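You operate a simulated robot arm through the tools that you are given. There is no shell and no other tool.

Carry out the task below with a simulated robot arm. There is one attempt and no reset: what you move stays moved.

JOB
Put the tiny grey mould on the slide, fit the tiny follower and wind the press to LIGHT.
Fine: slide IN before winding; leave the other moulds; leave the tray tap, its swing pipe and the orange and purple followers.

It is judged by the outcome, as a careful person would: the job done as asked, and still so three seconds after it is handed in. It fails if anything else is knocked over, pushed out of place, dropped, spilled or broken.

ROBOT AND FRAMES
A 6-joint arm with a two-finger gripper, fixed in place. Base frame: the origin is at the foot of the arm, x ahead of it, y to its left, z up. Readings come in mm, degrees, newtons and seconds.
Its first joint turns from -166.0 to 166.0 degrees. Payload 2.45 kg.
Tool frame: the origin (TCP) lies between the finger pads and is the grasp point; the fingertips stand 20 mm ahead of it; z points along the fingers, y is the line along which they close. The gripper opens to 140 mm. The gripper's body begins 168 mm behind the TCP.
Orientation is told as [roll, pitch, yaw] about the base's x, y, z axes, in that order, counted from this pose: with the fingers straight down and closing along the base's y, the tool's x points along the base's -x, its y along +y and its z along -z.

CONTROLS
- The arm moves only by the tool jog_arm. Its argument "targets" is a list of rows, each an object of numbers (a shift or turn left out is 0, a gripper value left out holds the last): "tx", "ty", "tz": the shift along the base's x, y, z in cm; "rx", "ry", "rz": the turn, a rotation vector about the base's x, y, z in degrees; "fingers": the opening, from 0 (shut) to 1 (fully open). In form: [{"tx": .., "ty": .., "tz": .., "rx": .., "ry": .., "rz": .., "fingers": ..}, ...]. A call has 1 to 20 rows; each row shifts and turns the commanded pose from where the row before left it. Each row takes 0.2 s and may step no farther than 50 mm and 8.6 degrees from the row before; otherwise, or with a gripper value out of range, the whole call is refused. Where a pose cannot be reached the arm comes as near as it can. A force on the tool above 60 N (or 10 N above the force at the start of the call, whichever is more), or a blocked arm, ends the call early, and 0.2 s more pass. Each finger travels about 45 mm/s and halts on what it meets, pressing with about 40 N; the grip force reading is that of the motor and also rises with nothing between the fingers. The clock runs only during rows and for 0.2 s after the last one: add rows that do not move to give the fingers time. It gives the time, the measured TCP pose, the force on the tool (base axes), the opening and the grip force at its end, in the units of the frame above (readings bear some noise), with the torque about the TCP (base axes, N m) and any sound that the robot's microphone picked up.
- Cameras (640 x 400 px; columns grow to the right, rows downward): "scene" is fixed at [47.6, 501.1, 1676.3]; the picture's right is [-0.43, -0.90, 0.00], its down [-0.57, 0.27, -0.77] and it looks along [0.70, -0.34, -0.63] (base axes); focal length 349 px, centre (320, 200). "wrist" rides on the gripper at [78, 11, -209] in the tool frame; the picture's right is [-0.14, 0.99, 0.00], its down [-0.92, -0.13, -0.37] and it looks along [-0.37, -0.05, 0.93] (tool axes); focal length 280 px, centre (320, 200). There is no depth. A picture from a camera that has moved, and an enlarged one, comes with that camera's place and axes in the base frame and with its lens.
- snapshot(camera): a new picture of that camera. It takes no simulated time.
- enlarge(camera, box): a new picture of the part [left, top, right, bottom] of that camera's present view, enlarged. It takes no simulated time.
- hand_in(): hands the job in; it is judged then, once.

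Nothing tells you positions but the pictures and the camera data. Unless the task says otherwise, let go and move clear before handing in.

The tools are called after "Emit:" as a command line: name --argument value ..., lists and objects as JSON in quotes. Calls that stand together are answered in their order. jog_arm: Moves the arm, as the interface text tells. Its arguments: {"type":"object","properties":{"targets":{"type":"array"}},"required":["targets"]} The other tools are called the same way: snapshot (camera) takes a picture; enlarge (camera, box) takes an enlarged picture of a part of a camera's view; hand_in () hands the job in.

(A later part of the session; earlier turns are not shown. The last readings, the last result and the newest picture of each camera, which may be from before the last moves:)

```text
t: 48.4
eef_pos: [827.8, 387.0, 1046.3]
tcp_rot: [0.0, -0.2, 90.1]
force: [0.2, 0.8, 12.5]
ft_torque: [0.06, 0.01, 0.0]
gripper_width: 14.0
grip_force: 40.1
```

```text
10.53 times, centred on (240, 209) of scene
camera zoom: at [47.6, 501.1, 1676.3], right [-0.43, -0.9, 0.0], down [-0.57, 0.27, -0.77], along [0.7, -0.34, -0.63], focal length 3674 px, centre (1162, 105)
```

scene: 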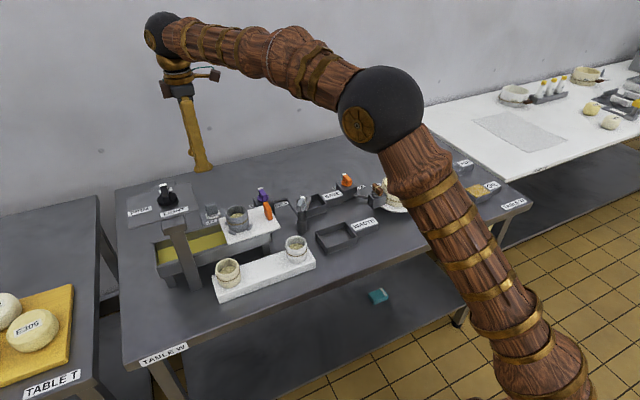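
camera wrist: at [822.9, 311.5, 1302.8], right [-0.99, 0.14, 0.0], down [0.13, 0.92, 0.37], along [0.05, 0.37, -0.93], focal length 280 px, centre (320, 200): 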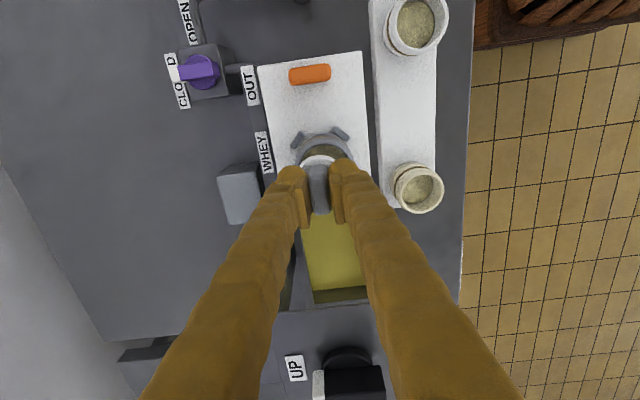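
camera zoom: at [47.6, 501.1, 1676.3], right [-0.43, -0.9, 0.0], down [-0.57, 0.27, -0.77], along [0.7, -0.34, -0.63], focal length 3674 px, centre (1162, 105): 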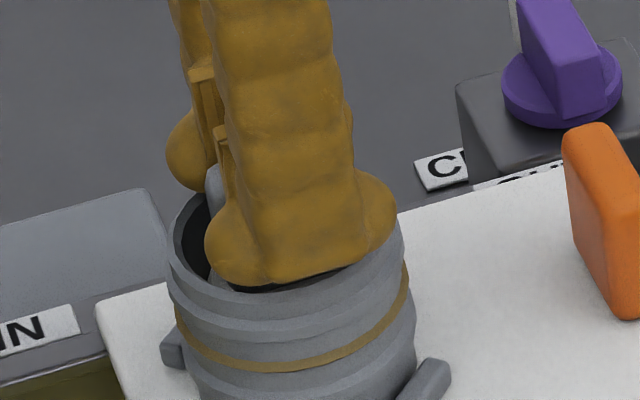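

Contact with the curd is confirmed at 12.5 N at the expected depth. I'll relieve the pressure, open the fingers and lift away.

Emit:
jog_arm --targets '[{"tz": 0.08}, {"fingers": 0.15}, {"fingers": 0.25}, {"fingers": 0.3}, {}]'

Emit:
enlarge --camera "wrist" --box '[240, 120, 400, 220]'

```text
t: 49.6
eef_pos: [828.2, 387.3, 1046.7]
tcp_rot: [0.1, 0.0, 90.1]
force: [0.6, -0.7, -0.8]
ft_torque: [0.02, -0.05, 0.02]
gripper_width: 41.9
grip_force: 0.1
```

```text
4.00 times, centred on (320, 170) of wrist
camera zoom: at [818.3, 308.3, 1254.2], right [-0.99, 0.14, 0.0], down [0.13, 0.92, 0.37], along [0.05, 0.37, -0.93], focal length 1122 px, centre (320, 320)
```

zoom: 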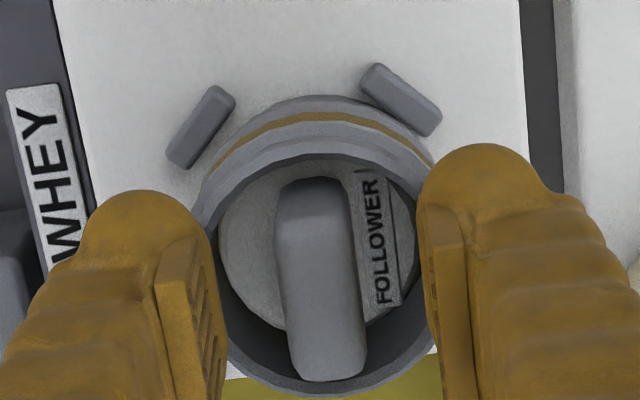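

The follower sits inside the mould on the curd. I'll lift clear and look.

Emit:
jog_arm --targets '[{"tz": 1.5}, {"tz": 3}, {"tz": 3}, {"tz": 3}, {}]'

Emit:
snapshot --camera "wrist"

Emit:
enlarge --camera "wrist" --box '[260, 110, 380, 185]'

Emit:
enlarge --camera "scene" --box '[190, 175, 290, 250]'

```text
t: 50.8
eef_pos: [827.0, 388.2, 1151.4]
tcp_rot: [0.0, 0.0, 90.1]
force: [-0.4, -0.7, 0.3]
ft_torque: [-0.02, 0.0, -0.03]
gripper_width: 42.1
grip_force: 0.0
```

```text
taken
camera wrist: at [818.2, 308.3, 1359.7], right [-0.99, 0.14, 0.0], down [0.13, 0.92, 0.37], along [0.05, 0.37, -0.93], focal length 280 px, centre (320, 200)
```

wrist: 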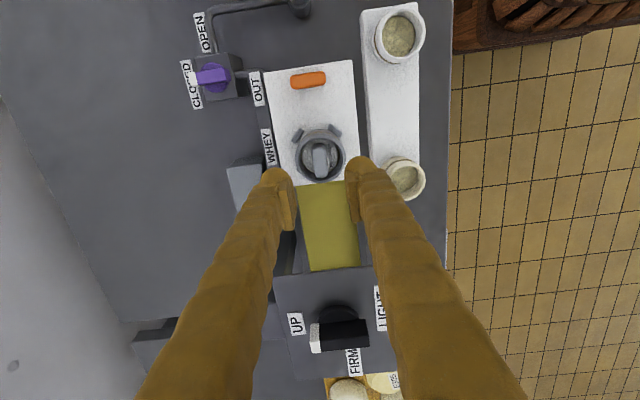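

```text
5.33 times, centred on (320, 148) of wrist
camera zoom: at [818.2, 308.3, 1359.7], right [-0.99, 0.14, 0.0], down [0.13, 0.92, 0.37], along [0.05, 0.37, -0.93], focal length 1495 px, centre (320, 480)
```

zoom: 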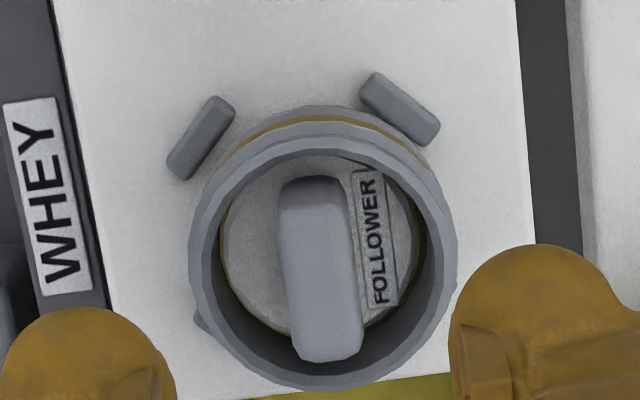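

```text
5.33 times, centred on (240, 212) of scene
camera zoom: at [47.6, 501.1, 1676.3], right [-0.43, -0.9, 0.0], down [-0.57, 0.27, -0.77], along [0.7, -0.34, -0.63], focal length 1861 px, centre (747, 133)
```

zoom: 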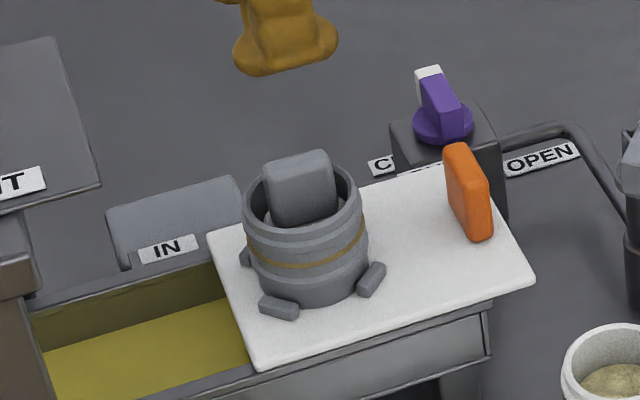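

The follower is fitted level in the mould. Next is the slide, so I'll check the orange tab and the pipe post behind it before pushing.

Emit:
enlarge --camera "wrist" --box '[180, 0, 380, 125]'

Emit:
enlarge --camera "scene" --box '[235, 170, 335, 245]'

```text
3.20 times, centred on (280, 62) of wrist
camera zoom: at [818.2, 308.3, 1359.7], right [-0.99, 0.14, 0.0], down [0.13, 0.92, 0.37], along [0.05, 0.37, -0.93], focal length 897 px, centre (448, 640)
```

zoom: 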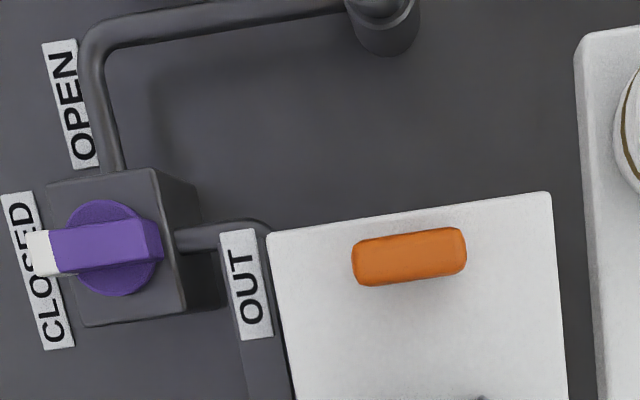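

```text
5.33 times, centred on (285, 208) of scene
camera zoom: at [47.6, 501.1, 1676.3], right [-0.43, -0.9, 0.0], down [-0.57, 0.27, -0.77], along [0.7, -0.34, -0.63], focal length 1861 px, centre (507, 160)
```

zoom: 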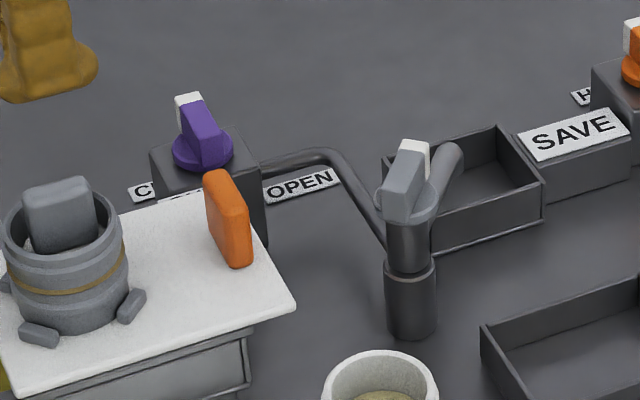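

The tab is about 42 mm wide in x and 15 mm thick, centred near (830, 297), with clear space behind it before the pipe post. I'll move behind it with closed fingers, at height first.

Emit:
jog_arm --targets '[{"tx": 0.15, "ty": -4.4, "fingers": 0.1}, {"ty": -4.4, "fingers": 0.0}, {"ty": -4.3}, {}, {}]'

Emit:
snapshot --camera "wrist"

Emit:
enlarge --camera "wrist" --box '[240, 100, 400, 200]'

Emit:
enlarge --camera "scene" --box '[200, 120, 340, 225]'

```text
t: 52.0
eef_pos: [827.9, 255.6, 1149.8]
tcp_rot: [0.0, -0.1, 90.1]
force: [0.8, 0.1, -0.2]
ft_torque: [0.0, 0.03, 0.03]
gripper_width: 0.0
grip_force: 29.4
```

```text
taken
camera wrist: at [818.8, 177.5, 1359.0], right [-0.99, 0.14, 0.0], down [0.13, 0.92, 0.37], along [0.05, 0.37, -0.93], focal length 280 px, centre (320, 200)
```

wrist: 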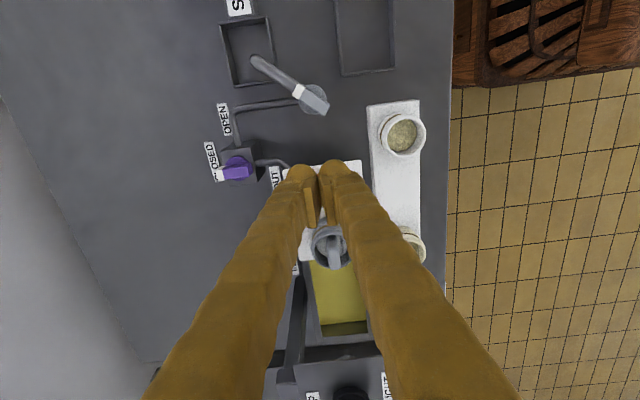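

```text
4.00 times, centred on (320, 150) of wrist
camera zoom: at [818.8, 177.5, 1359.0], right [-0.99, 0.14, 0.0], down [0.13, 0.92, 0.37], along [0.05, 0.37, -0.93], focal length 1122 px, centre (320, 400)
```

zoom: 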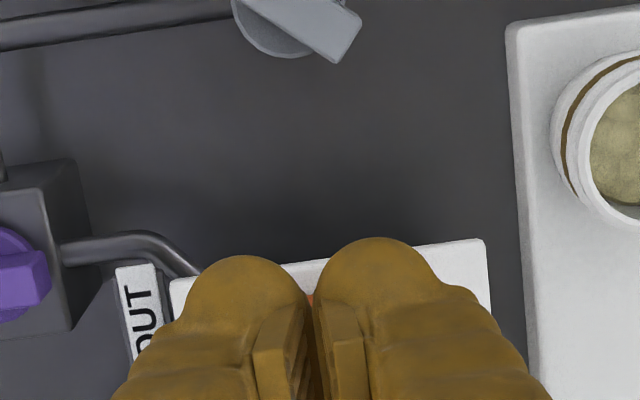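

```text
3.81 times, centred on (270, 172) of scene
camera zoom: at [47.6, 501.1, 1676.3], right [-0.43, -0.9, 0.0], down [-0.57, 0.27, -0.77], along [0.7, -0.34, -0.63], focal length 1330 px, centre (510, 305)
```

zoom: 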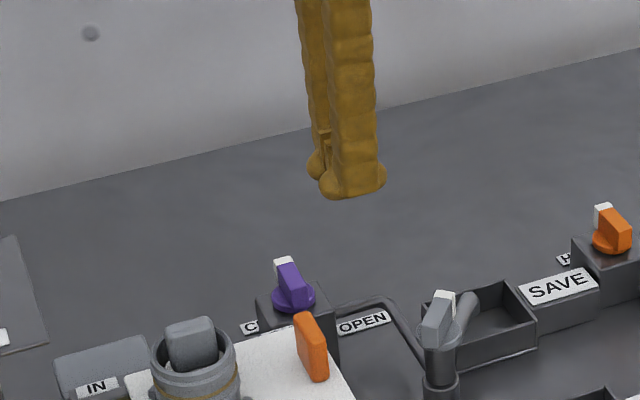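

The fingers are closed and there is about 30 mm clearance to the pipe lever. I'll descend behind the tab.

Emit:
jog_arm --targets '[{"tz": -3}, {"tz": -3}, {"tz": -3}, {"tz": -2}, {}]'

Emit:
enlarge --camera "scene" --box '[210, 155, 330, 245]'

Emit:
enlarge --camera "wrist" --box '[240, 100, 400, 200]'

```text
t: 53.2
eef_pos: [829.0, 255.1, 1040.2]
tcp_rot: [0.0, 0.0, 90.1]
force: [-0.2, -0.2, 0.1]
ft_torque: [-0.01, 0.0, 0.0]
gripper_width: 0.2
grip_force: 29.4
```

```text
4.44 times, centred on (270, 200) of scene
camera zoom: at [47.6, 501.1, 1676.3], right [-0.43, -0.9, 0.0], down [-0.57, 0.27, -0.77], along [0.7, -0.34, -0.63], focal length 1551 px, centre (542, 200)
```

zoom: 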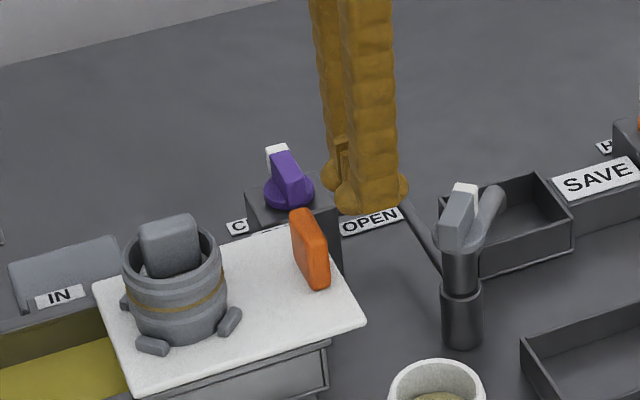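

```text
4.00 times, centred on (320, 150) of wrist
camera zoom: at [819.2, 177.0, 1249.3], right [-0.99, 0.14, 0.0], down [0.13, 0.92, 0.37], along [0.05, 0.37, -0.93], focal length 1122 px, centre (320, 400)
```

zoom: 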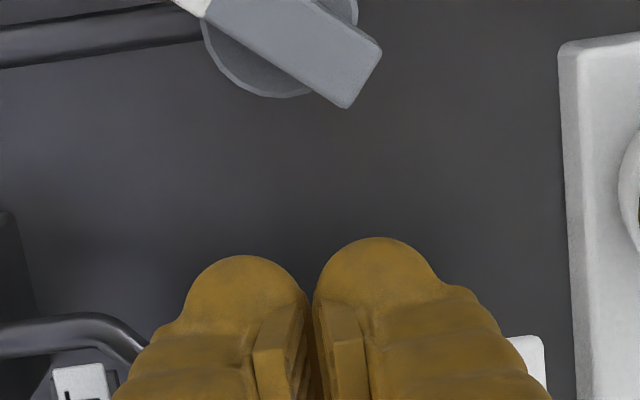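

Emit:
jog_arm --targets '[{"tz": -2}, {"tz": -1.5}, {"tz": -1}, {}]'

Emit:
enlarge --camera "scene" --box '[220, 175, 320, 250]'

Emit:
snapshot --camera "wrist"

```text
t: 54.2
eef_pos: [830.3, 256.3, 997.0]
tcp_rot: [0.2, 0.1, 90.1]
force: [0.5, 0.2, 0.7]
ft_torque: [0.01, 0.02, 0.0]
gripper_width: 0.0
grip_force: 29.5
```

```text
5.33 times, centred on (270, 212) of scene
camera zoom: at [47.6, 501.1, 1676.3], right [-0.43, -0.9, 0.0], down [-0.57, 0.27, -0.77], along [0.7, -0.34, -0.63], focal length 1861 px, centre (587, 133)
```

zoom: 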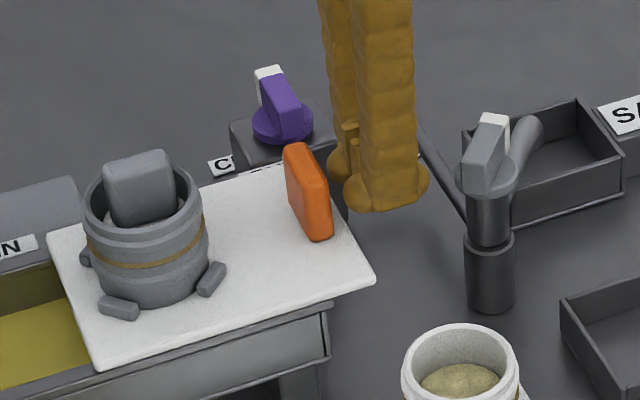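

```text
taken
camera wrist: at [819.8, 177.4, 1204.5], right [-0.99, 0.14, 0.0], down [0.13, 0.92, 0.37], along [0.05, 0.37, -0.93], focal length 280 px, centre (320, 200)
```

wrist: 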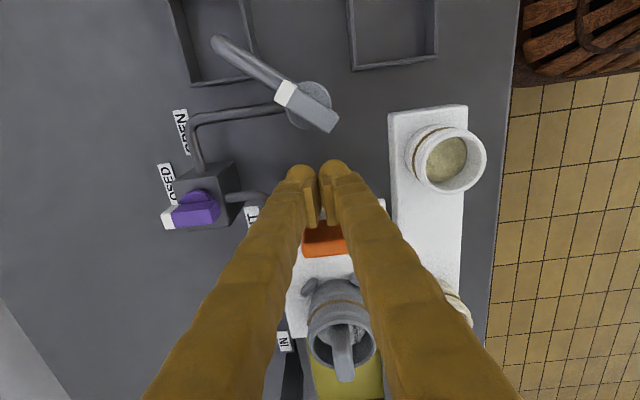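

The fingertips are just above slide level, right behind the tab. I'll push gently in +y and check that the slide moves.

Emit:
jog_arm --targets '[{"ty": 0.5}, {"ty": 0.5}, {"ty": 0.5}, {"ty": 0.5}, {"ty": 0.5}, {"ty": 0.5}, {"ty": 0.5}, {}]'

Emit:
enlarge --camera "scene" --box '[190, 175, 310, 265]'

```text
t: 56.0
eef_pos: [828.6, 290.9, 996.8]
tcp_rot: [0.0, 0.0, 90.0]
force: [-0.9, -0.7, 0.1]
ft_torque: [0.03, 0.0, -0.02]
gripper_width: 0.2
grip_force: 29.5
```

```text
4.44 times, centred on (250, 220) of scene
camera zoom: at [47.6, 501.1, 1676.3], right [-0.43, -0.9, 0.0], down [-0.57, 0.27, -0.77], along [0.7, -0.34, -0.63], focal length 1551 px, centre (631, 111)
```

zoom: 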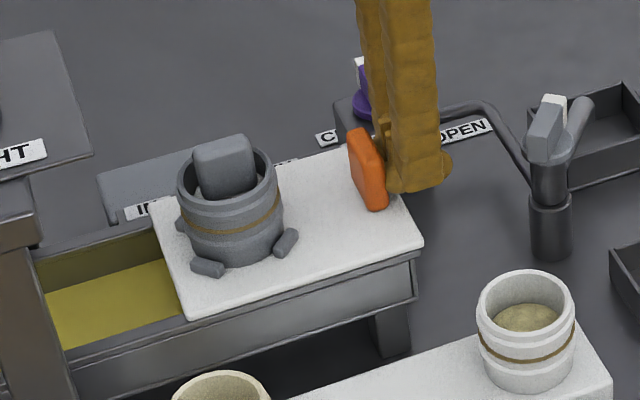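

The slide is moving smoothly with its mould and almost no force. I'll continue pushing.

Emit:
jog_arm --targets '[{"ty": 0.6}, {"ty": 0.7}, {"ty": 0.7}, {"ty": 0.7}, {"ty": 0.7}, {"ty": 0.7}, {"ty": 0.7}, {"ty": 0.7}, {"ty": 0.6}, {"ty": 0.5}, {}]'

Emit:
enlarge --camera "scene" --box '[150, 165, 290, 270]'

Emit:
snapshot --camera "wrist"

```text
t: 58.4
eef_pos: [829.6, 356.5, 995.3]
tcp_rot: [0.0, -0.1, 90.0]
force: [0.4, 0.2, 0.6]
ft_torque: [-0.03, -0.01, 0.01]
gripper_width: 0.2
grip_force: 29.8
```

```text
3.81 times, centred on (220, 218) of scene
camera zoom: at [47.6, 501.1, 1676.3], right [-0.43, -0.9, 0.0], down [-0.57, 0.27, -0.77], along [0.7, -0.34, -0.63], focal length 1330 px, centre (701, 133)
```

zoom: 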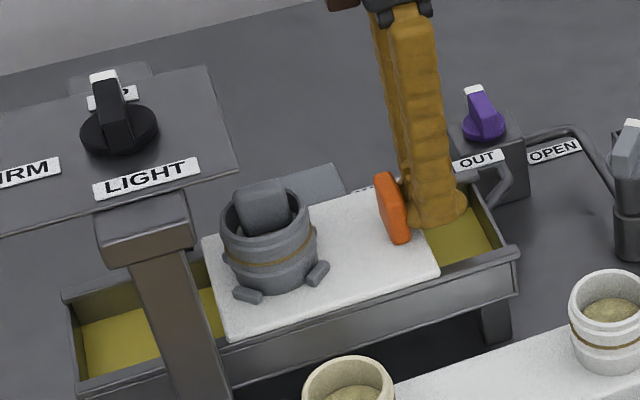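

```text
taken
camera wrist: at [819.7, 278.2, 1204.0], right [-0.99, 0.14, 0.0], down [0.13, 0.92, 0.37], along [0.05, 0.37, -0.93], focal length 280 px, centre (320, 200)
```

wrist: 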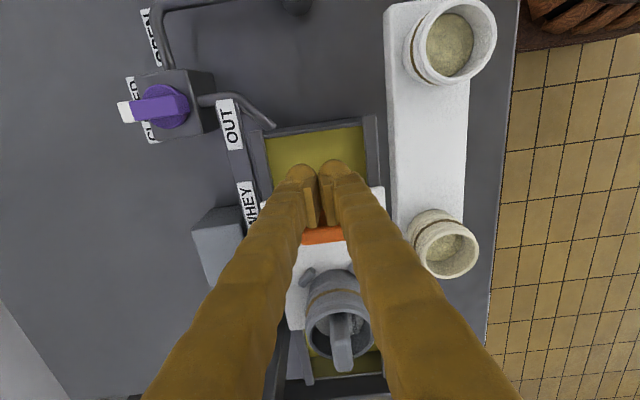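

Halfway there and still smooth. I'll continue toward the press opening and check clearance under the press.

Emit:
jog_arm --targets '[{"ty": 0.6}, {"ty": 0.6}, {"ty": 0.6}, {"ty": 0.6}, {"ty": 0.6}, {"ty": 0.6}, {"ty": 0.5}, {}]'

Emit:
enlarge --camera "scene" --box '[130, 165, 270, 270]'

Emit:
snapshot --camera "wrist"

```text
t: 60.2
eef_pos: [829.4, 398.9, 995.0]
tcp_rot: [0.0, 0.1, 90.1]
force: [-0.1, 0.3, -0.4]
ft_torque: [0.03, -0.02, -0.02]
gripper_width: 0.1
grip_force: 29.1
```

```text
3.81 times, centred on (200, 218) of scene
camera zoom: at [47.6, 501.1, 1676.3], right [-0.43, -0.9, 0.0], down [-0.57, 0.27, -0.77], along [0.7, -0.34, -0.63], focal length 1330 px, centre (777, 133)
```

zoom: 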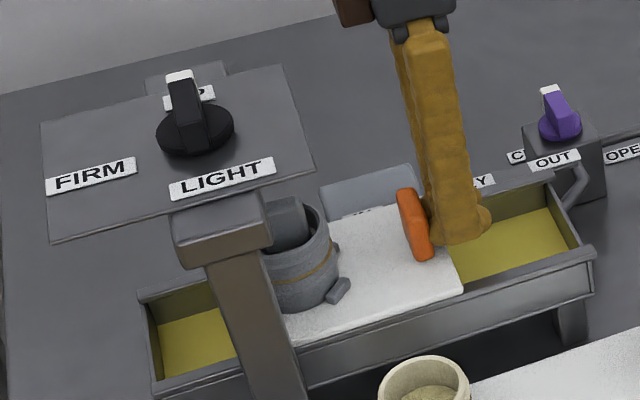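

```text
taken
camera wrist: at [819.4, 319.3, 1204.0], right [-0.99, 0.14, 0.0], down [0.13, 0.92, 0.37], along [0.05, 0.37, -0.93], focal length 280 px, centre (320, 200)
```

wrist: 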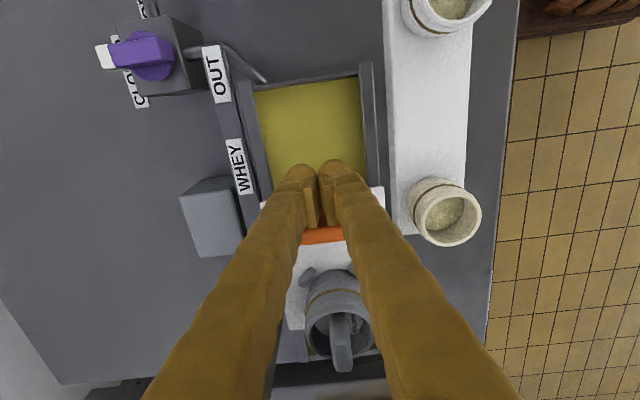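

Emit:
jog_arm --targets '[{"ty": 0.4}, {"ty": 0.4}, {"ty": 0.4}, {"ty": 0.4}, {"ty": 0.4}, {"ty": 0.4}, {}]'

Emit:
enlarge --camera "scene" --box '[130, 165, 270, 270]'

Emit:
snapshot --camera "wrist"

```text
t: 61.8
eef_pos: [828.5, 422.6, 994.5]
tcp_rot: [0.0, 0.0, 90.1]
force: [-0.1, -0.3, 0.9]
ft_torque: [0.03, -0.02, -0.01]
gripper_width: 0.0
grip_force: 29.3
```

```text
3.81 times, centred on (200, 218) of scene
camera zoom: at [47.6, 501.1, 1676.3], right [-0.43, -0.9, 0.0], down [-0.57, 0.27, -0.77], along [0.7, -0.34, -0.63], focal length 1330 px, centre (777, 133)
```

zoom: 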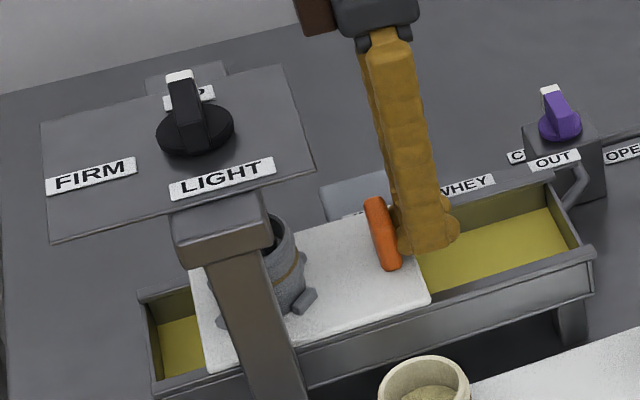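

```text
taken
camera wrist: at [819.8, 343.5, 1203.8], right [-0.99, 0.14, 0.0], down [0.13, 0.92, 0.37], along [0.05, 0.37, -0.93], focal length 280 px, centre (320, 200)
```

wrist: 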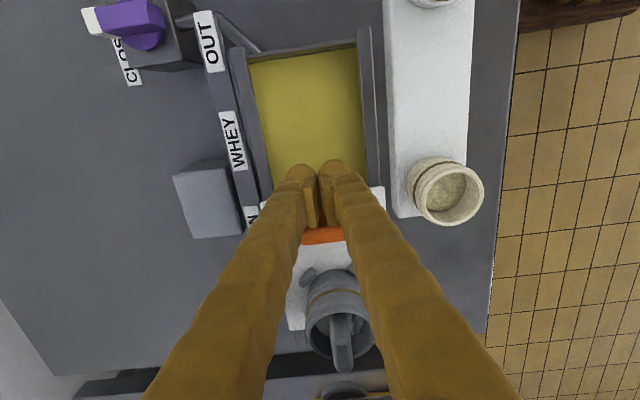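

Almost at IN. I'll push the last centimetre in small steps, watching for the end stop.

Emit:
jog_arm --targets '[{"ty": 0.2}, {"ty": 0.2}, {"ty": 0.2}, {}]'

Emit:
jog_arm --targets '[{"ty": 0.15}, {"ty": 0.15}, {}]'

Emit:
enlarge --camera "scene" --box '[130, 165, 270, 270]'

Emit:
snapshot --camera "wrist"

```text
t: 62.8
eef_pos: [829.2, 429.5, 995.2]
tcp_rot: [0.0, 0.0, 90.1]
force: [0.4, 0.6, 0.2]
ft_torque: [-0.02, -0.01, -0.01]
gripper_width: 0.2
grip_force: 29.7
```

```text
t: 63.6
eef_pos: [829.8, 430.2, 995.5]
tcp_rot: [0.1, -0.1, 90.1]
force: [-6.1, -27.8, 1.1]
ft_torque: [-0.23, 0.11, 0.13]
gripper_width: 6.1
grip_force: 29.4
```

```text
3.81 times, centred on (200, 218) of scene
camera zoom: at [47.6, 501.1, 1676.3], right [-0.43, -0.9, 0.0], down [-0.57, 0.27, -0.77], along [0.7, -0.34, -0.63], focal length 1330 px, centre (777, 133)
```

zoom: 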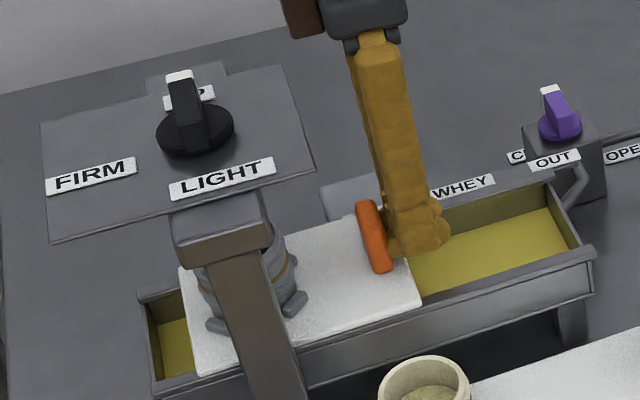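

```text
taken
camera wrist: at [819.7, 351.1, 1204.5], right [-0.99, 0.14, 0.0], down [0.13, 0.92, 0.37], along [0.05, 0.36, -0.93], focal length 280 px, centre (320, 200)
```

wrist: 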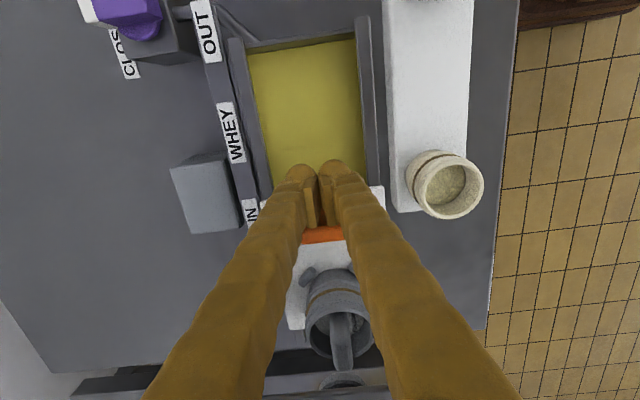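

The end stop is reached, with −28 N at y≈430, so the slide is IN. I'll back off, then lift away and verify.

Emit:
jog_arm --targets '[{"ty": -0.3}, {"ty": -0.8}, {"ty": -1.2}, {}, {}]'

Emit:
jog_arm --targets '[{"tz": 3}, {"tz": 3}, {"tz": 4}, {"tz": 4}, {"tz": 4}, {"tz": 3}, {}]'

Emit:
snapshot --camera "wrist"

Emit:
enlarge --camera "scene" --box '[130, 165, 270, 270]'

Emit:
enlarge --camera "wrist" --box '[220, 150, 420, 275]'

```text
t: 64.8
eef_pos: [828.3, 408.3, 996.1]
tcp_rot: [0.0, -0.1, 90.0]
force: [1.4, -0.5, 0.3]
ft_torque: [-0.01, 0.0, -0.02]
gripper_width: 0.0
grip_force: 29.8
```

```text
t: 66.4
eef_pos: [829.3, 408.2, 1205.8]
tcp_rot: [0.0, 0.0, 90.2]
force: [-0.5, 1.0, 1.2]
ft_torque: [0.02, 0.01, 0.03]
gripper_width: 0.0
grip_force: 29.6
```

```text
taken
camera wrist: at [819.7, 329.1, 1414.2], right [-0.99, 0.14, 0.0], down [0.13, 0.92, 0.37], along [0.05, 0.37, -0.93], focal length 280 px, centre (320, 200)
```

wrist: 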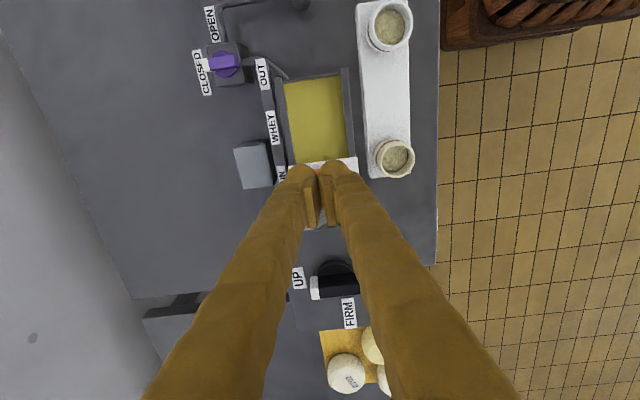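

```text
3.81 times, centred on (200, 218) of scene
camera zoom: at [47.6, 501.1, 1676.3], right [-0.43, -0.9, 0.0], down [-0.57, 0.27, -0.77], along [0.7, -0.34, -0.63], focal length 1330 px, centre (777, 133)
```

zoom: 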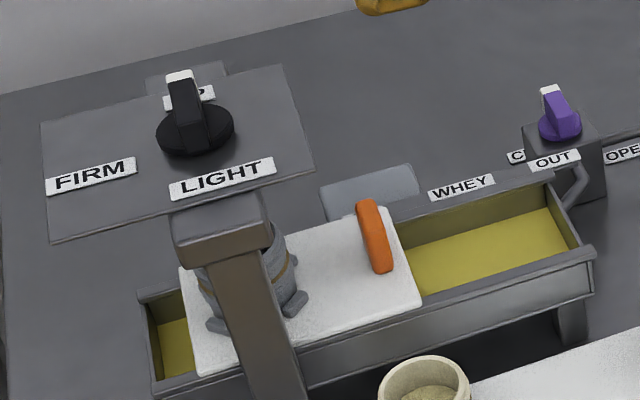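

```text
3.20 times, centred on (320, 212) of wrist
camera zoom: at [819.7, 329.1, 1414.2], right [-0.99, 0.14, 0.0], down [0.13, 0.92, 0.37], along [0.05, 0.37, -0.93], focal length 897 px, centre (320, 160)
```

zoom: 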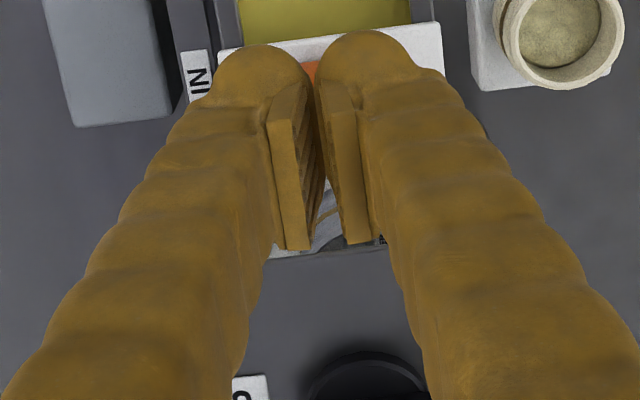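

The slide is IN, with the tab at the IN label, and the mould is under the press. Next is the knob, so I'll rotate the gripper back to yaw 0 and hover above it to study the handle.

Emit:
jog_arm --targets '[{"tz": 2, "rz": -8.2, "fingers": 0.4}, {"tz": 2, "rz": -8.2}, {"tz": 1, "rz": -8.2}, {"rz": -8.2}, {"rz": -8.2}, {"rz": -8.2}, {"rz": -8.2}, {"rz": -8.2}, {"rz": -8.2}, {"rz": -8.2}, {"rz": -8.0}, {}]'

Emit:
jog_arm --targets '[{"ty": 4.5}, {"ty": 4.5}, {"ty": 4.5, "tx": 0.4}, {"tx": 0.4, "ty": 0.5}, {}]'

Emit:
snapshot --camera "wrist"

Emit:
snapshot --camera "scene"

Emit:
enlarge --camera "wrist" --box '[240, 100, 400, 200]'

```text
t: 69.0
eef_pos: [830.9, 407.5, 1255.5]
tcp_rot: [0.0, -0.1, 0.0]
force: [-0.9, 0.0, -0.2]
ft_torque: [-0.01, -0.04, 0.0]
gripper_width: 56.0
grip_force: 0.0
```

```text
t: 70.2
eef_pos: [837.8, 548.3, 1255.5]
tcp_rot: [0.0, 0.0, -0.1]
force: [-0.5, 0.2, 0.6]
ft_torque: [-0.01, 0.0, 0.02]
gripper_width: 55.8
grip_force: 0.0
```

```text
taken
camera wrist: at [760.2, 557.9, 1464.8], right [0.14, 0.99, 0.0], down [0.92, -0.13, 0.37], along [0.37, -0.05, -0.93], focal length 280 px, centre (320, 200)
```

wrist: 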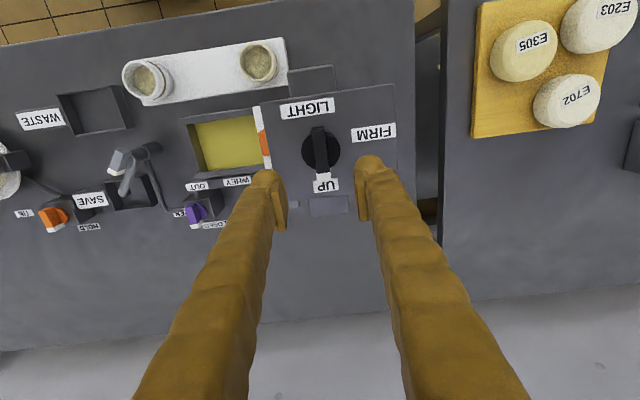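

```text
taken
```

scene: 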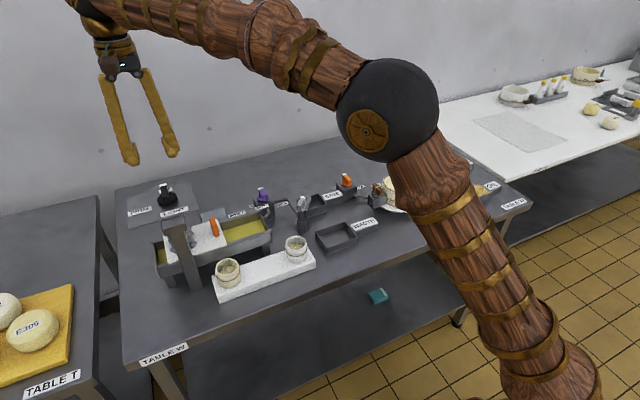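

```text
4.00 times, centred on (320, 150) of wrist
camera zoom: at [760.2, 557.9, 1464.8], right [0.14, 0.99, 0.0], down [0.92, -0.13, 0.37], along [0.37, -0.05, -0.93], focal length 1122 px, centre (320, 400)
```

zoom: 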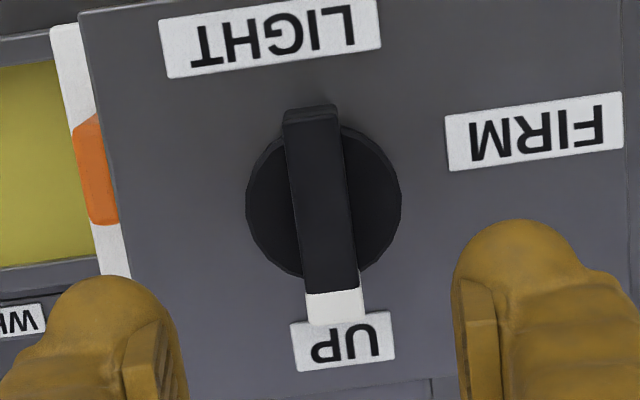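

The knob's black bar lies along x with its white pointer at UP. LIGHT is about 169° clockwise seen from above, then FIRM, so I must turn clockwise (−rz). I'll test that the wrist can turn that far in free air first.

Emit:
jog_arm --targets '[{"rz": -8.5}, {"rz": -8.5}, {"rz": -8.5}, {"rz": -8.5}, {"rz": -8.5}, {"rz": -8.5}, {"rz": -8.5}, {"rz": -8.5}, {"rz": -8.5}, {"rz": -8.5}, {}]'

Emit:
jog_arm --targets '[{"rz": -8.5}, {"rz": -8.5}, {"rz": -8.5}, {"rz": -8.5}, {"rz": -8.5}, {"rz": -8.5}, {"rz": -8.5}, {"rz": -8.5}, {"rz": -8.5}, {"rz": -7.5}, {}]'

Emit:
snapshot --camera "wrist"

Emit:
snapshot --camera "scene"

```text
t: 72.6
eef_pos: [835.9, 548.1, 1254.3]
tcp_rot: [0.0, 0.0, -85.0]
force: [-0.2, 0.0, -0.4]
ft_torque: [-0.02, 0.03, 0.04]
gripper_width: 56.0
grip_force: 0.1
```

```text
t: 75.0
eef_pos: [838.2, 548.3, 1255.9]
tcp_rot: [0.0, 0.1, -138.6]
force: [0.0, 0.0, 0.1]
ft_torque: [-0.03, -0.04, -0.02]
gripper_width: 55.7
grip_force: 0.0
out of reach, approached as far as the arm can: row 7, 8, 9, 10
```

```text
taken
camera wrist: at [904.3, 590.9, 1464.1], right [0.55, -0.83, 0.0], down [-0.78, -0.51, 0.37], along [-0.31, -0.2, -0.93], focal length 280 px, centre (320, 200)
```

wrist: 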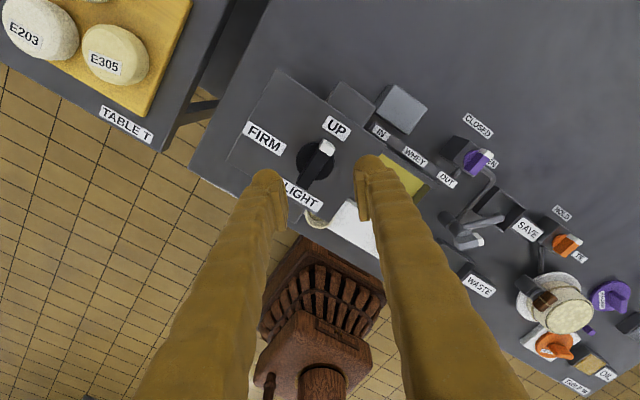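

```text
taken
```

scene: 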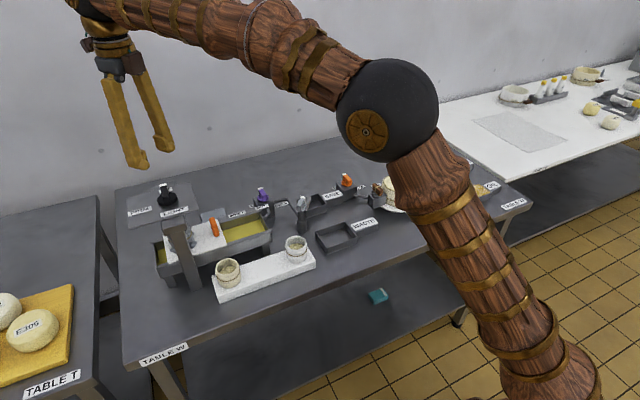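

The wrist stops at about −139°, so I'll instead start the grip at yaw +180° and end near +11°. First I'll rotate the positive way in free air and check that it reaches.

Emit:
jog_arm --targets '[{"rz": 8.5}, {"rz": 8.5}, {"rz": 8.5}, {"rz": 8.5}, {"rz": 8.5}, {"rz": 8.5}, {"rz": 8.5}, {"rz": 8.5}, {"rz": 8.5}, {"rz": 8.5}, {"rz": 8.5}, {"rz": 8.5}, {"rz": 8.5}, {"rz": 8.5}, {"rz": 8.5}, {}]'

```text
t: 78.4
eef_pos: [837.4, 549.0, 1255.1]
tcp_rot: [-0.1, 0.0, -11.0]
force: [-0.5, 0.1, 0.2]
ft_torque: [0.01, 0.01, -0.02]
gripper_width: 56.0
grip_force: 0.1
```

Emit:
jog_arm --targets '[{"rz": 8.5}, {"rz": 8.5}, {"rz": 8.5}, {"rz": 8.5}, {"rz": 8.5}, {"rz": 8.5}, {"rz": 8.5}, {"rz": 8.5}, {"rz": 8.5}, {"rz": 8.5}, {"rz": 8.5}, {"rz": 8.5}, {"rz": 8.5}, {"rz": 8.5}, {"rz": 8.5}, {"rz": 8.5}, {"rz": 8.5}, {}]'

Emit:
jog_arm --targets '[{"rz": 8.5}, {"rz": 8.5}, {"rz": 8.5}, {"rz": 8.5}, {"rz": 8.5}, {"rz": 4.0}, {}]'

Emit:
snapshot --camera "wrist"

Emit:
enlarge --camera "wrist" --box '[240, 100, 400, 200]'

Emit:
snapshot --camera "scene"

```text
t: 82.2
eef_pos: [836.9, 549.1, 1256.6]
tcp_rot: [-0.1, 0.0, 133.5]
force: [0.5, 0.3, -0.1]
ft_torque: [-0.02, 0.01, 0.0]
gripper_width: 55.9
grip_force: 0.0
```

```text
t: 83.8
eef_pos: [837.4, 549.2, 1255.0]
tcp_rot: [-0.1, -0.1, 180.0]
force: [0.3, -0.5, -1.1]
ft_torque: [0.02, 0.01, 0.01]
gripper_width: 55.8
grip_force: 0.1
```

```text
taken
camera wrist: at [916.8, 536.5, 1463.9], right [-0.14, -0.99, 0.0], down [-0.92, 0.13, 0.37], along [-0.37, 0.05, -0.93], focal length 280 px, centre (320, 200)
```

wrist: 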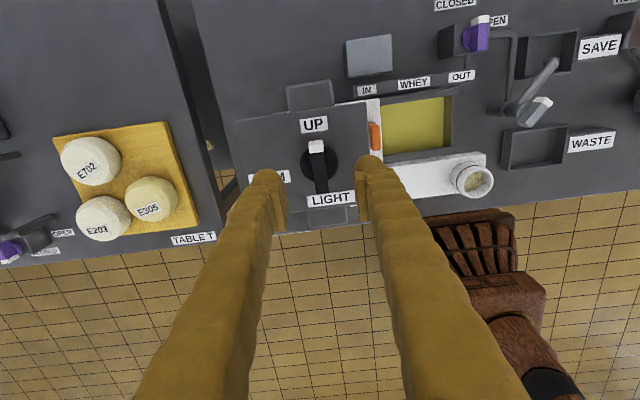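

```text
4.00 times, centred on (320, 150) of wrist
camera zoom: at [916.8, 536.5, 1463.9], right [-0.14, -0.99, 0.0], down [-0.92, 0.13, 0.37], along [-0.37, 0.05, -0.93], focal length 1122 px, centre (320, 400)
```

zoom: 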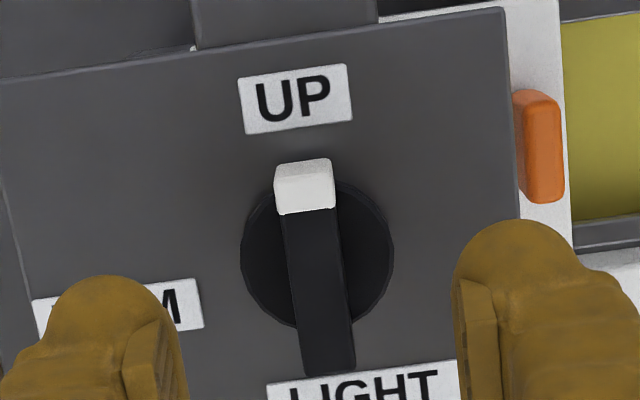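

```text
taken
```

scene: 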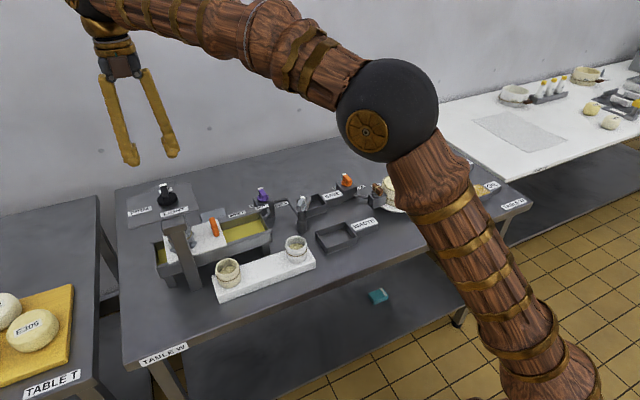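

Comparing yaw 0 and yaw 180, the knob centre is at TCP +(−8.3, +2.2) mm, and the bar top is about 16 mm above its disc at z≈1137. I'll centre on it and descend partway.

Emit:
jog_arm --targets '[{"tx": -0.83, "ty": 0.22}, {"tz": -3}, {"tz": -3}, {"tz": -2}, {}, {}]'

Emit:
enlarge --camera "wrist" --box '[240, 110, 400, 210]'

Emit:
enlarge --camera "scene" --box '[110, 130, 230, 220]'

```text
t: 85.2
eef_pos: [829.3, 550.7, 1174.9]
tcp_rot: [-0.1, 0.0, 179.9]
force: [0.4, 0.2, 1.1]
ft_torque: [0.03, 0.01, 0.0]
gripper_width: 55.9
grip_force: 0.1
```

```text
4.00 times, centred on (320, 160) of wrist
camera zoom: at [908.7, 538.5, 1383.8], right [-0.14, -0.99, 0.0], down [-0.92, 0.13, 0.37], along [-0.37, 0.05, -0.93], focal length 1122 px, centre (320, 360)
```

zoom: 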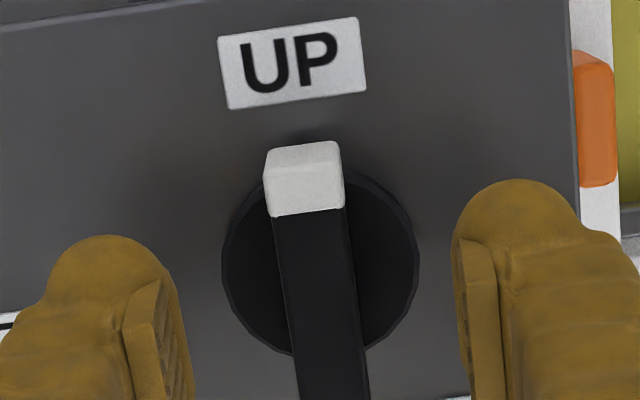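

```text
4.44 times, centred on (170, 175) of scene
camera zoom: at [47.6, 501.1, 1676.3], right [-0.43, -0.9, 0.0], down [-0.57, 0.27, -0.77], along [0.7, -0.34, -0.63], focal length 1551 px, centre (987, 311)
```

zoom: 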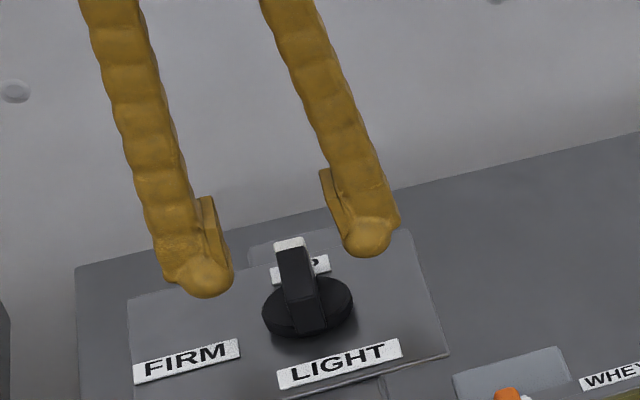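

The bar top is around z≈1146 and the knob disc around 1121. I'll lower so the fingertips straddle the bar above the disc.

Emit:
jog_arm --targets '[{"tz": -1}, {"tz": -0.8}, {"tz": -0.6}, {}]'

Emit:
enlarge --camera "wrist" --box '[240, 120, 400, 220]'

Emit:
enlarge --camera "scene" --box '[120, 150, 220, 225]'

```text
t: 86.2
eef_pos: [829.7, 551.0, 1150.6]
tcp_rot: [0.0, 0.1, 179.9]
force: [-0.6, 0.6, 0.0]
ft_torque: [0.02, -0.02, 0.01]
gripper_width: 55.9
grip_force: 0.2
```

```text
4.00 times, centred on (320, 170) of wrist
camera zoom: at [908.4, 539.2, 1360.1], right [-0.14, -0.99, 0.0], down [-0.92, 0.13, 0.37], along [-0.37, 0.05, -0.93], focal length 1122 px, centre (320, 320)
```

zoom: 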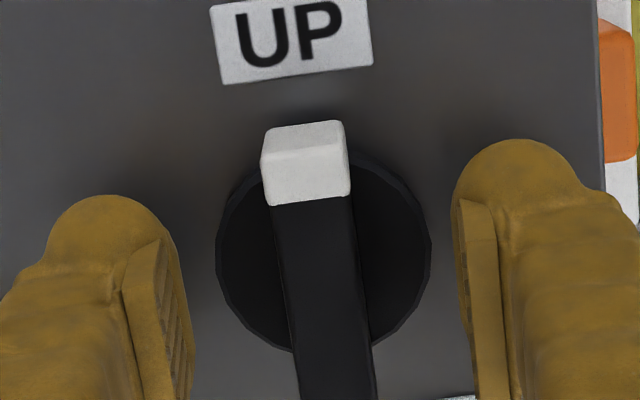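

```text
5.33 times, centred on (170, 188) of scene
camera zoom: at [47.6, 501.1, 1676.3], right [-0.43, -0.9, 0.0], down [-0.57, 0.27, -0.77], along [0.7, -0.34, -0.63], focal length 1861 px, centre (1120, 267)
```

zoom: 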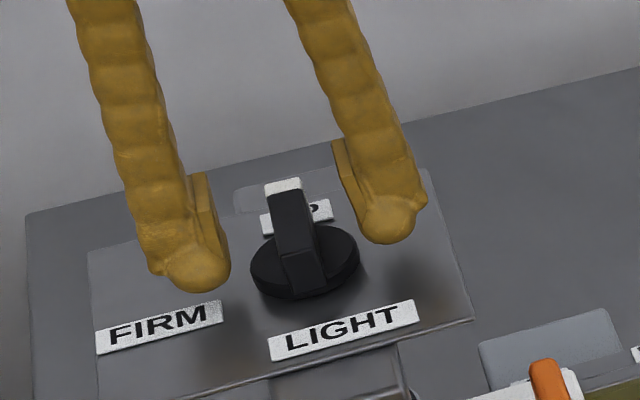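

The fingers straddle the bar. I'll close on it.

Emit:
jog_arm --targets '[{"fingers": 0.25}, {"fingers": 0.15}, {"fingers": 0.08}, {"fingers": 0.06}, {"fingers": 0.06}, {}]'

Emit:
enlarge --camera "wrist" --box '[240, 120, 400, 220]'

Emit:
enlarge --camera "scene" --box '[120, 150, 220, 225]'

```text
t: 87.6
eef_pos: [829.7, 551.1, 1150.7]
tcp_rot: [0.1, -0.2, 179.9]
force: [-5.0, -17.1, -3.3]
ft_torque: [-0.16, 0.06, -0.01]
gripper_width: 14.8
grip_force: 40.6
```

```text
4.00 times, centred on (320, 170) of wrist
camera zoom: at [908.5, 538.5, 1360.1], right [-0.14, -0.99, 0.0], down [-0.92, 0.13, 0.37], along [-0.37, 0.05, -0.93], focal length 1122 px, centre (320, 320)
```

zoom: 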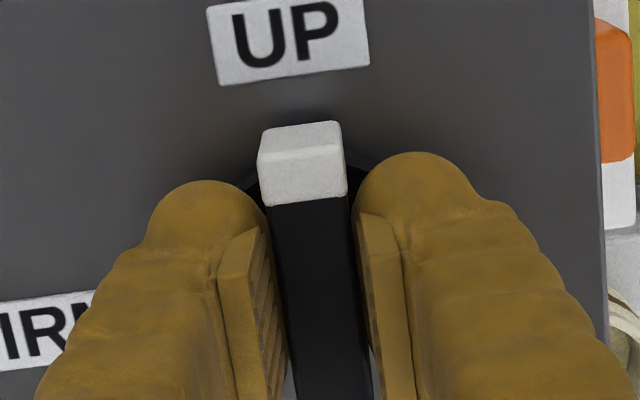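

```text
5.33 times, centred on (170, 188) of scene
camera zoom: at [47.6, 501.1, 1676.3], right [-0.43, -0.9, 0.0], down [-0.57, 0.27, -0.77], along [0.7, -0.34, -0.63], focal length 1861 px, centre (1120, 267)
```

zoom: 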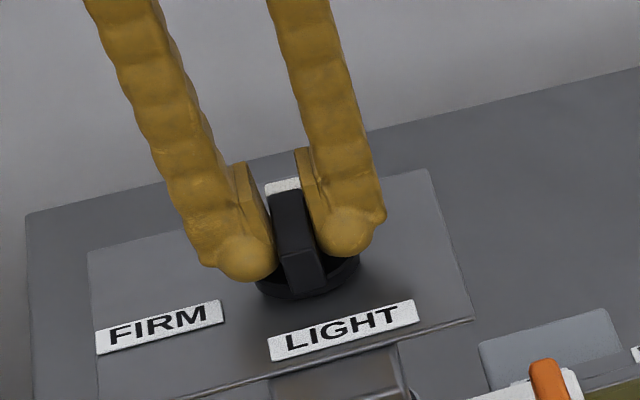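

There is a −17 N side load, so I'm about 0.7 mm off in y. I'll shift slightly to unload before turning.

Emit:
jog_arm --targets '[{"ty": -0.07, "tx": -0.02}, {}]'

```text
t: 88.2
eef_pos: [829.2, 549.4, 1151.2]
tcp_rot: [0.1, 0.0, 179.9]
force: [2.3, -7.1, -2.9]
ft_torque: [-0.09, -0.19, -0.01]
gripper_width: 14.9
grip_force: 40.9
```

Emit:
jog_arm --targets '[{"ty": -0.03}, {"rz": -4}, {"rz": -4}, {}]'

Emit:
enlarge --camera "scene" --box '[120, 150, 220, 225]'

```text
t: 89.2
eef_pos: [828.6, 549.6, 1151.6]
tcp_rot: [0.0, 0.0, 171.8]
force: [15.3, 13.4, -0.7]
ft_torque: [0.11, -0.26, 0.01]
gripper_width: 14.9
grip_force: 41.5
```

```text
5.33 times, centred on (170, 188) of scene
camera zoom: at [47.6, 501.1, 1676.3], right [-0.43, -0.9, 0.0], down [-0.57, 0.27, -0.77], along [0.7, -0.34, -0.63], focal length 1861 px, centre (1120, 267)
```

zoom: 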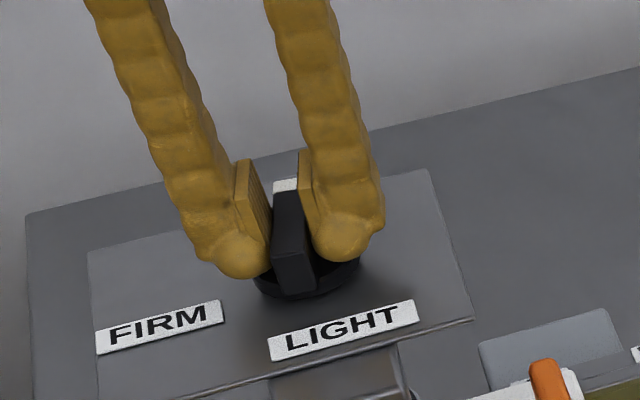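

The knob turns with me, but the side forces suggest its pivot is about 4 mm further in +x than my axis. I'll loosen slightly, shift and regrip.

Emit:
jog_arm --targets '[{"fingers": 0.16}, {"fingers": 0.16}, {"tx": 0.2}, {"tx": 0.2}, {"fingers": 0.06}, {"fingers": 0.06}, {}]'

Emit:
enlarge --camera "scene" --box '[120, 150, 220, 225]'

Emit:
enlarge --camera "wrist" --box '[240, 120, 400, 220]'

```text
t: 90.8
eef_pos: [833.2, 549.4, 1151.1]
tcp_rot: [0.1, 0.1, 171.9]
force: [0.8, 2.5, -4.6]
ft_torque: [0.05, -0.02, -0.04]
gripper_width: 14.7
grip_force: 41.3
```

```text
5.33 times, centred on (170, 188) of scene
camera zoom: at [47.6, 501.1, 1676.3], right [-0.43, -0.9, 0.0], down [-0.57, 0.27, -0.77], along [0.7, -0.34, -0.63], focal length 1861 px, centre (1120, 267)
```

zoom: 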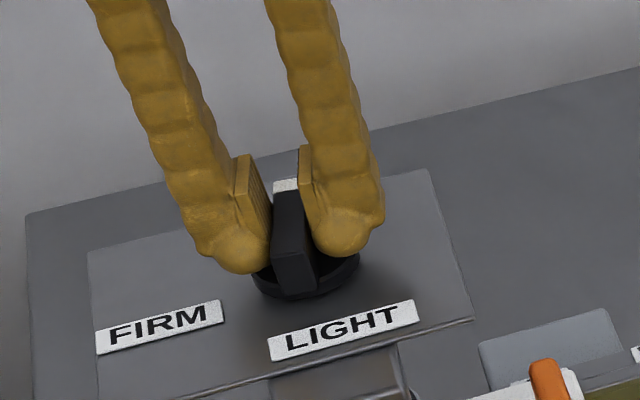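

```text
4.00 times, centred on (320, 170) of wrist
camera zoom: at [909.9, 527.1, 1360.0], right [-0.28, -0.96, 0.0], down [-0.89, 0.26, 0.37], along [-0.35, 0.1, -0.93], focal length 1122 px, centre (320, 320)
```

zoom: 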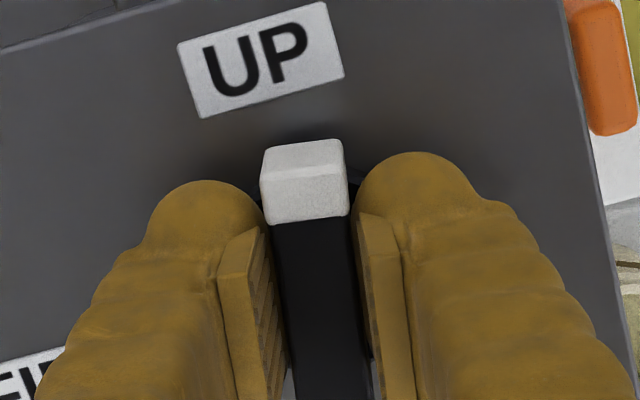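

The forces are now small. I'll turn clockwise in steps and keep watching the side load.

Emit:
jog_arm --targets '[{"rz": -5}, {"rz": -5}, {"rz": -5}, {}]'

```text
t: 91.8
eef_pos: [833.3, 548.7, 1151.3]
tcp_rot: [0.1, -0.1, 156.8]
force: [-12.3, -16.1, -5.0]
ft_torque: [-0.13, 0.24, 0.05]
gripper_width: 14.7
grip_force: 41.0
```

The side load has reversed, so I over-shifted and the true pivot is about 1.6 mm back. I'll loosen, correct and regrip.

Emit:
jog_arm --targets '[{"fingers": 0.16}, {"fingers": 0.16}, {"tx": -0.16, "ty": 0.03}, {"fingers": 0.06}, {"fingers": 0.06}, {}]'

```text
t: 93.2
eef_pos: [831.2, 549.5, 1151.8]
tcp_rot: [0.0, 0.0, 156.9]
force: [-5.2, -8.1, 1.5]
ft_torque: [-0.11, 0.07, 0.01]
gripper_width: 15.0
grip_force: 41.0
```

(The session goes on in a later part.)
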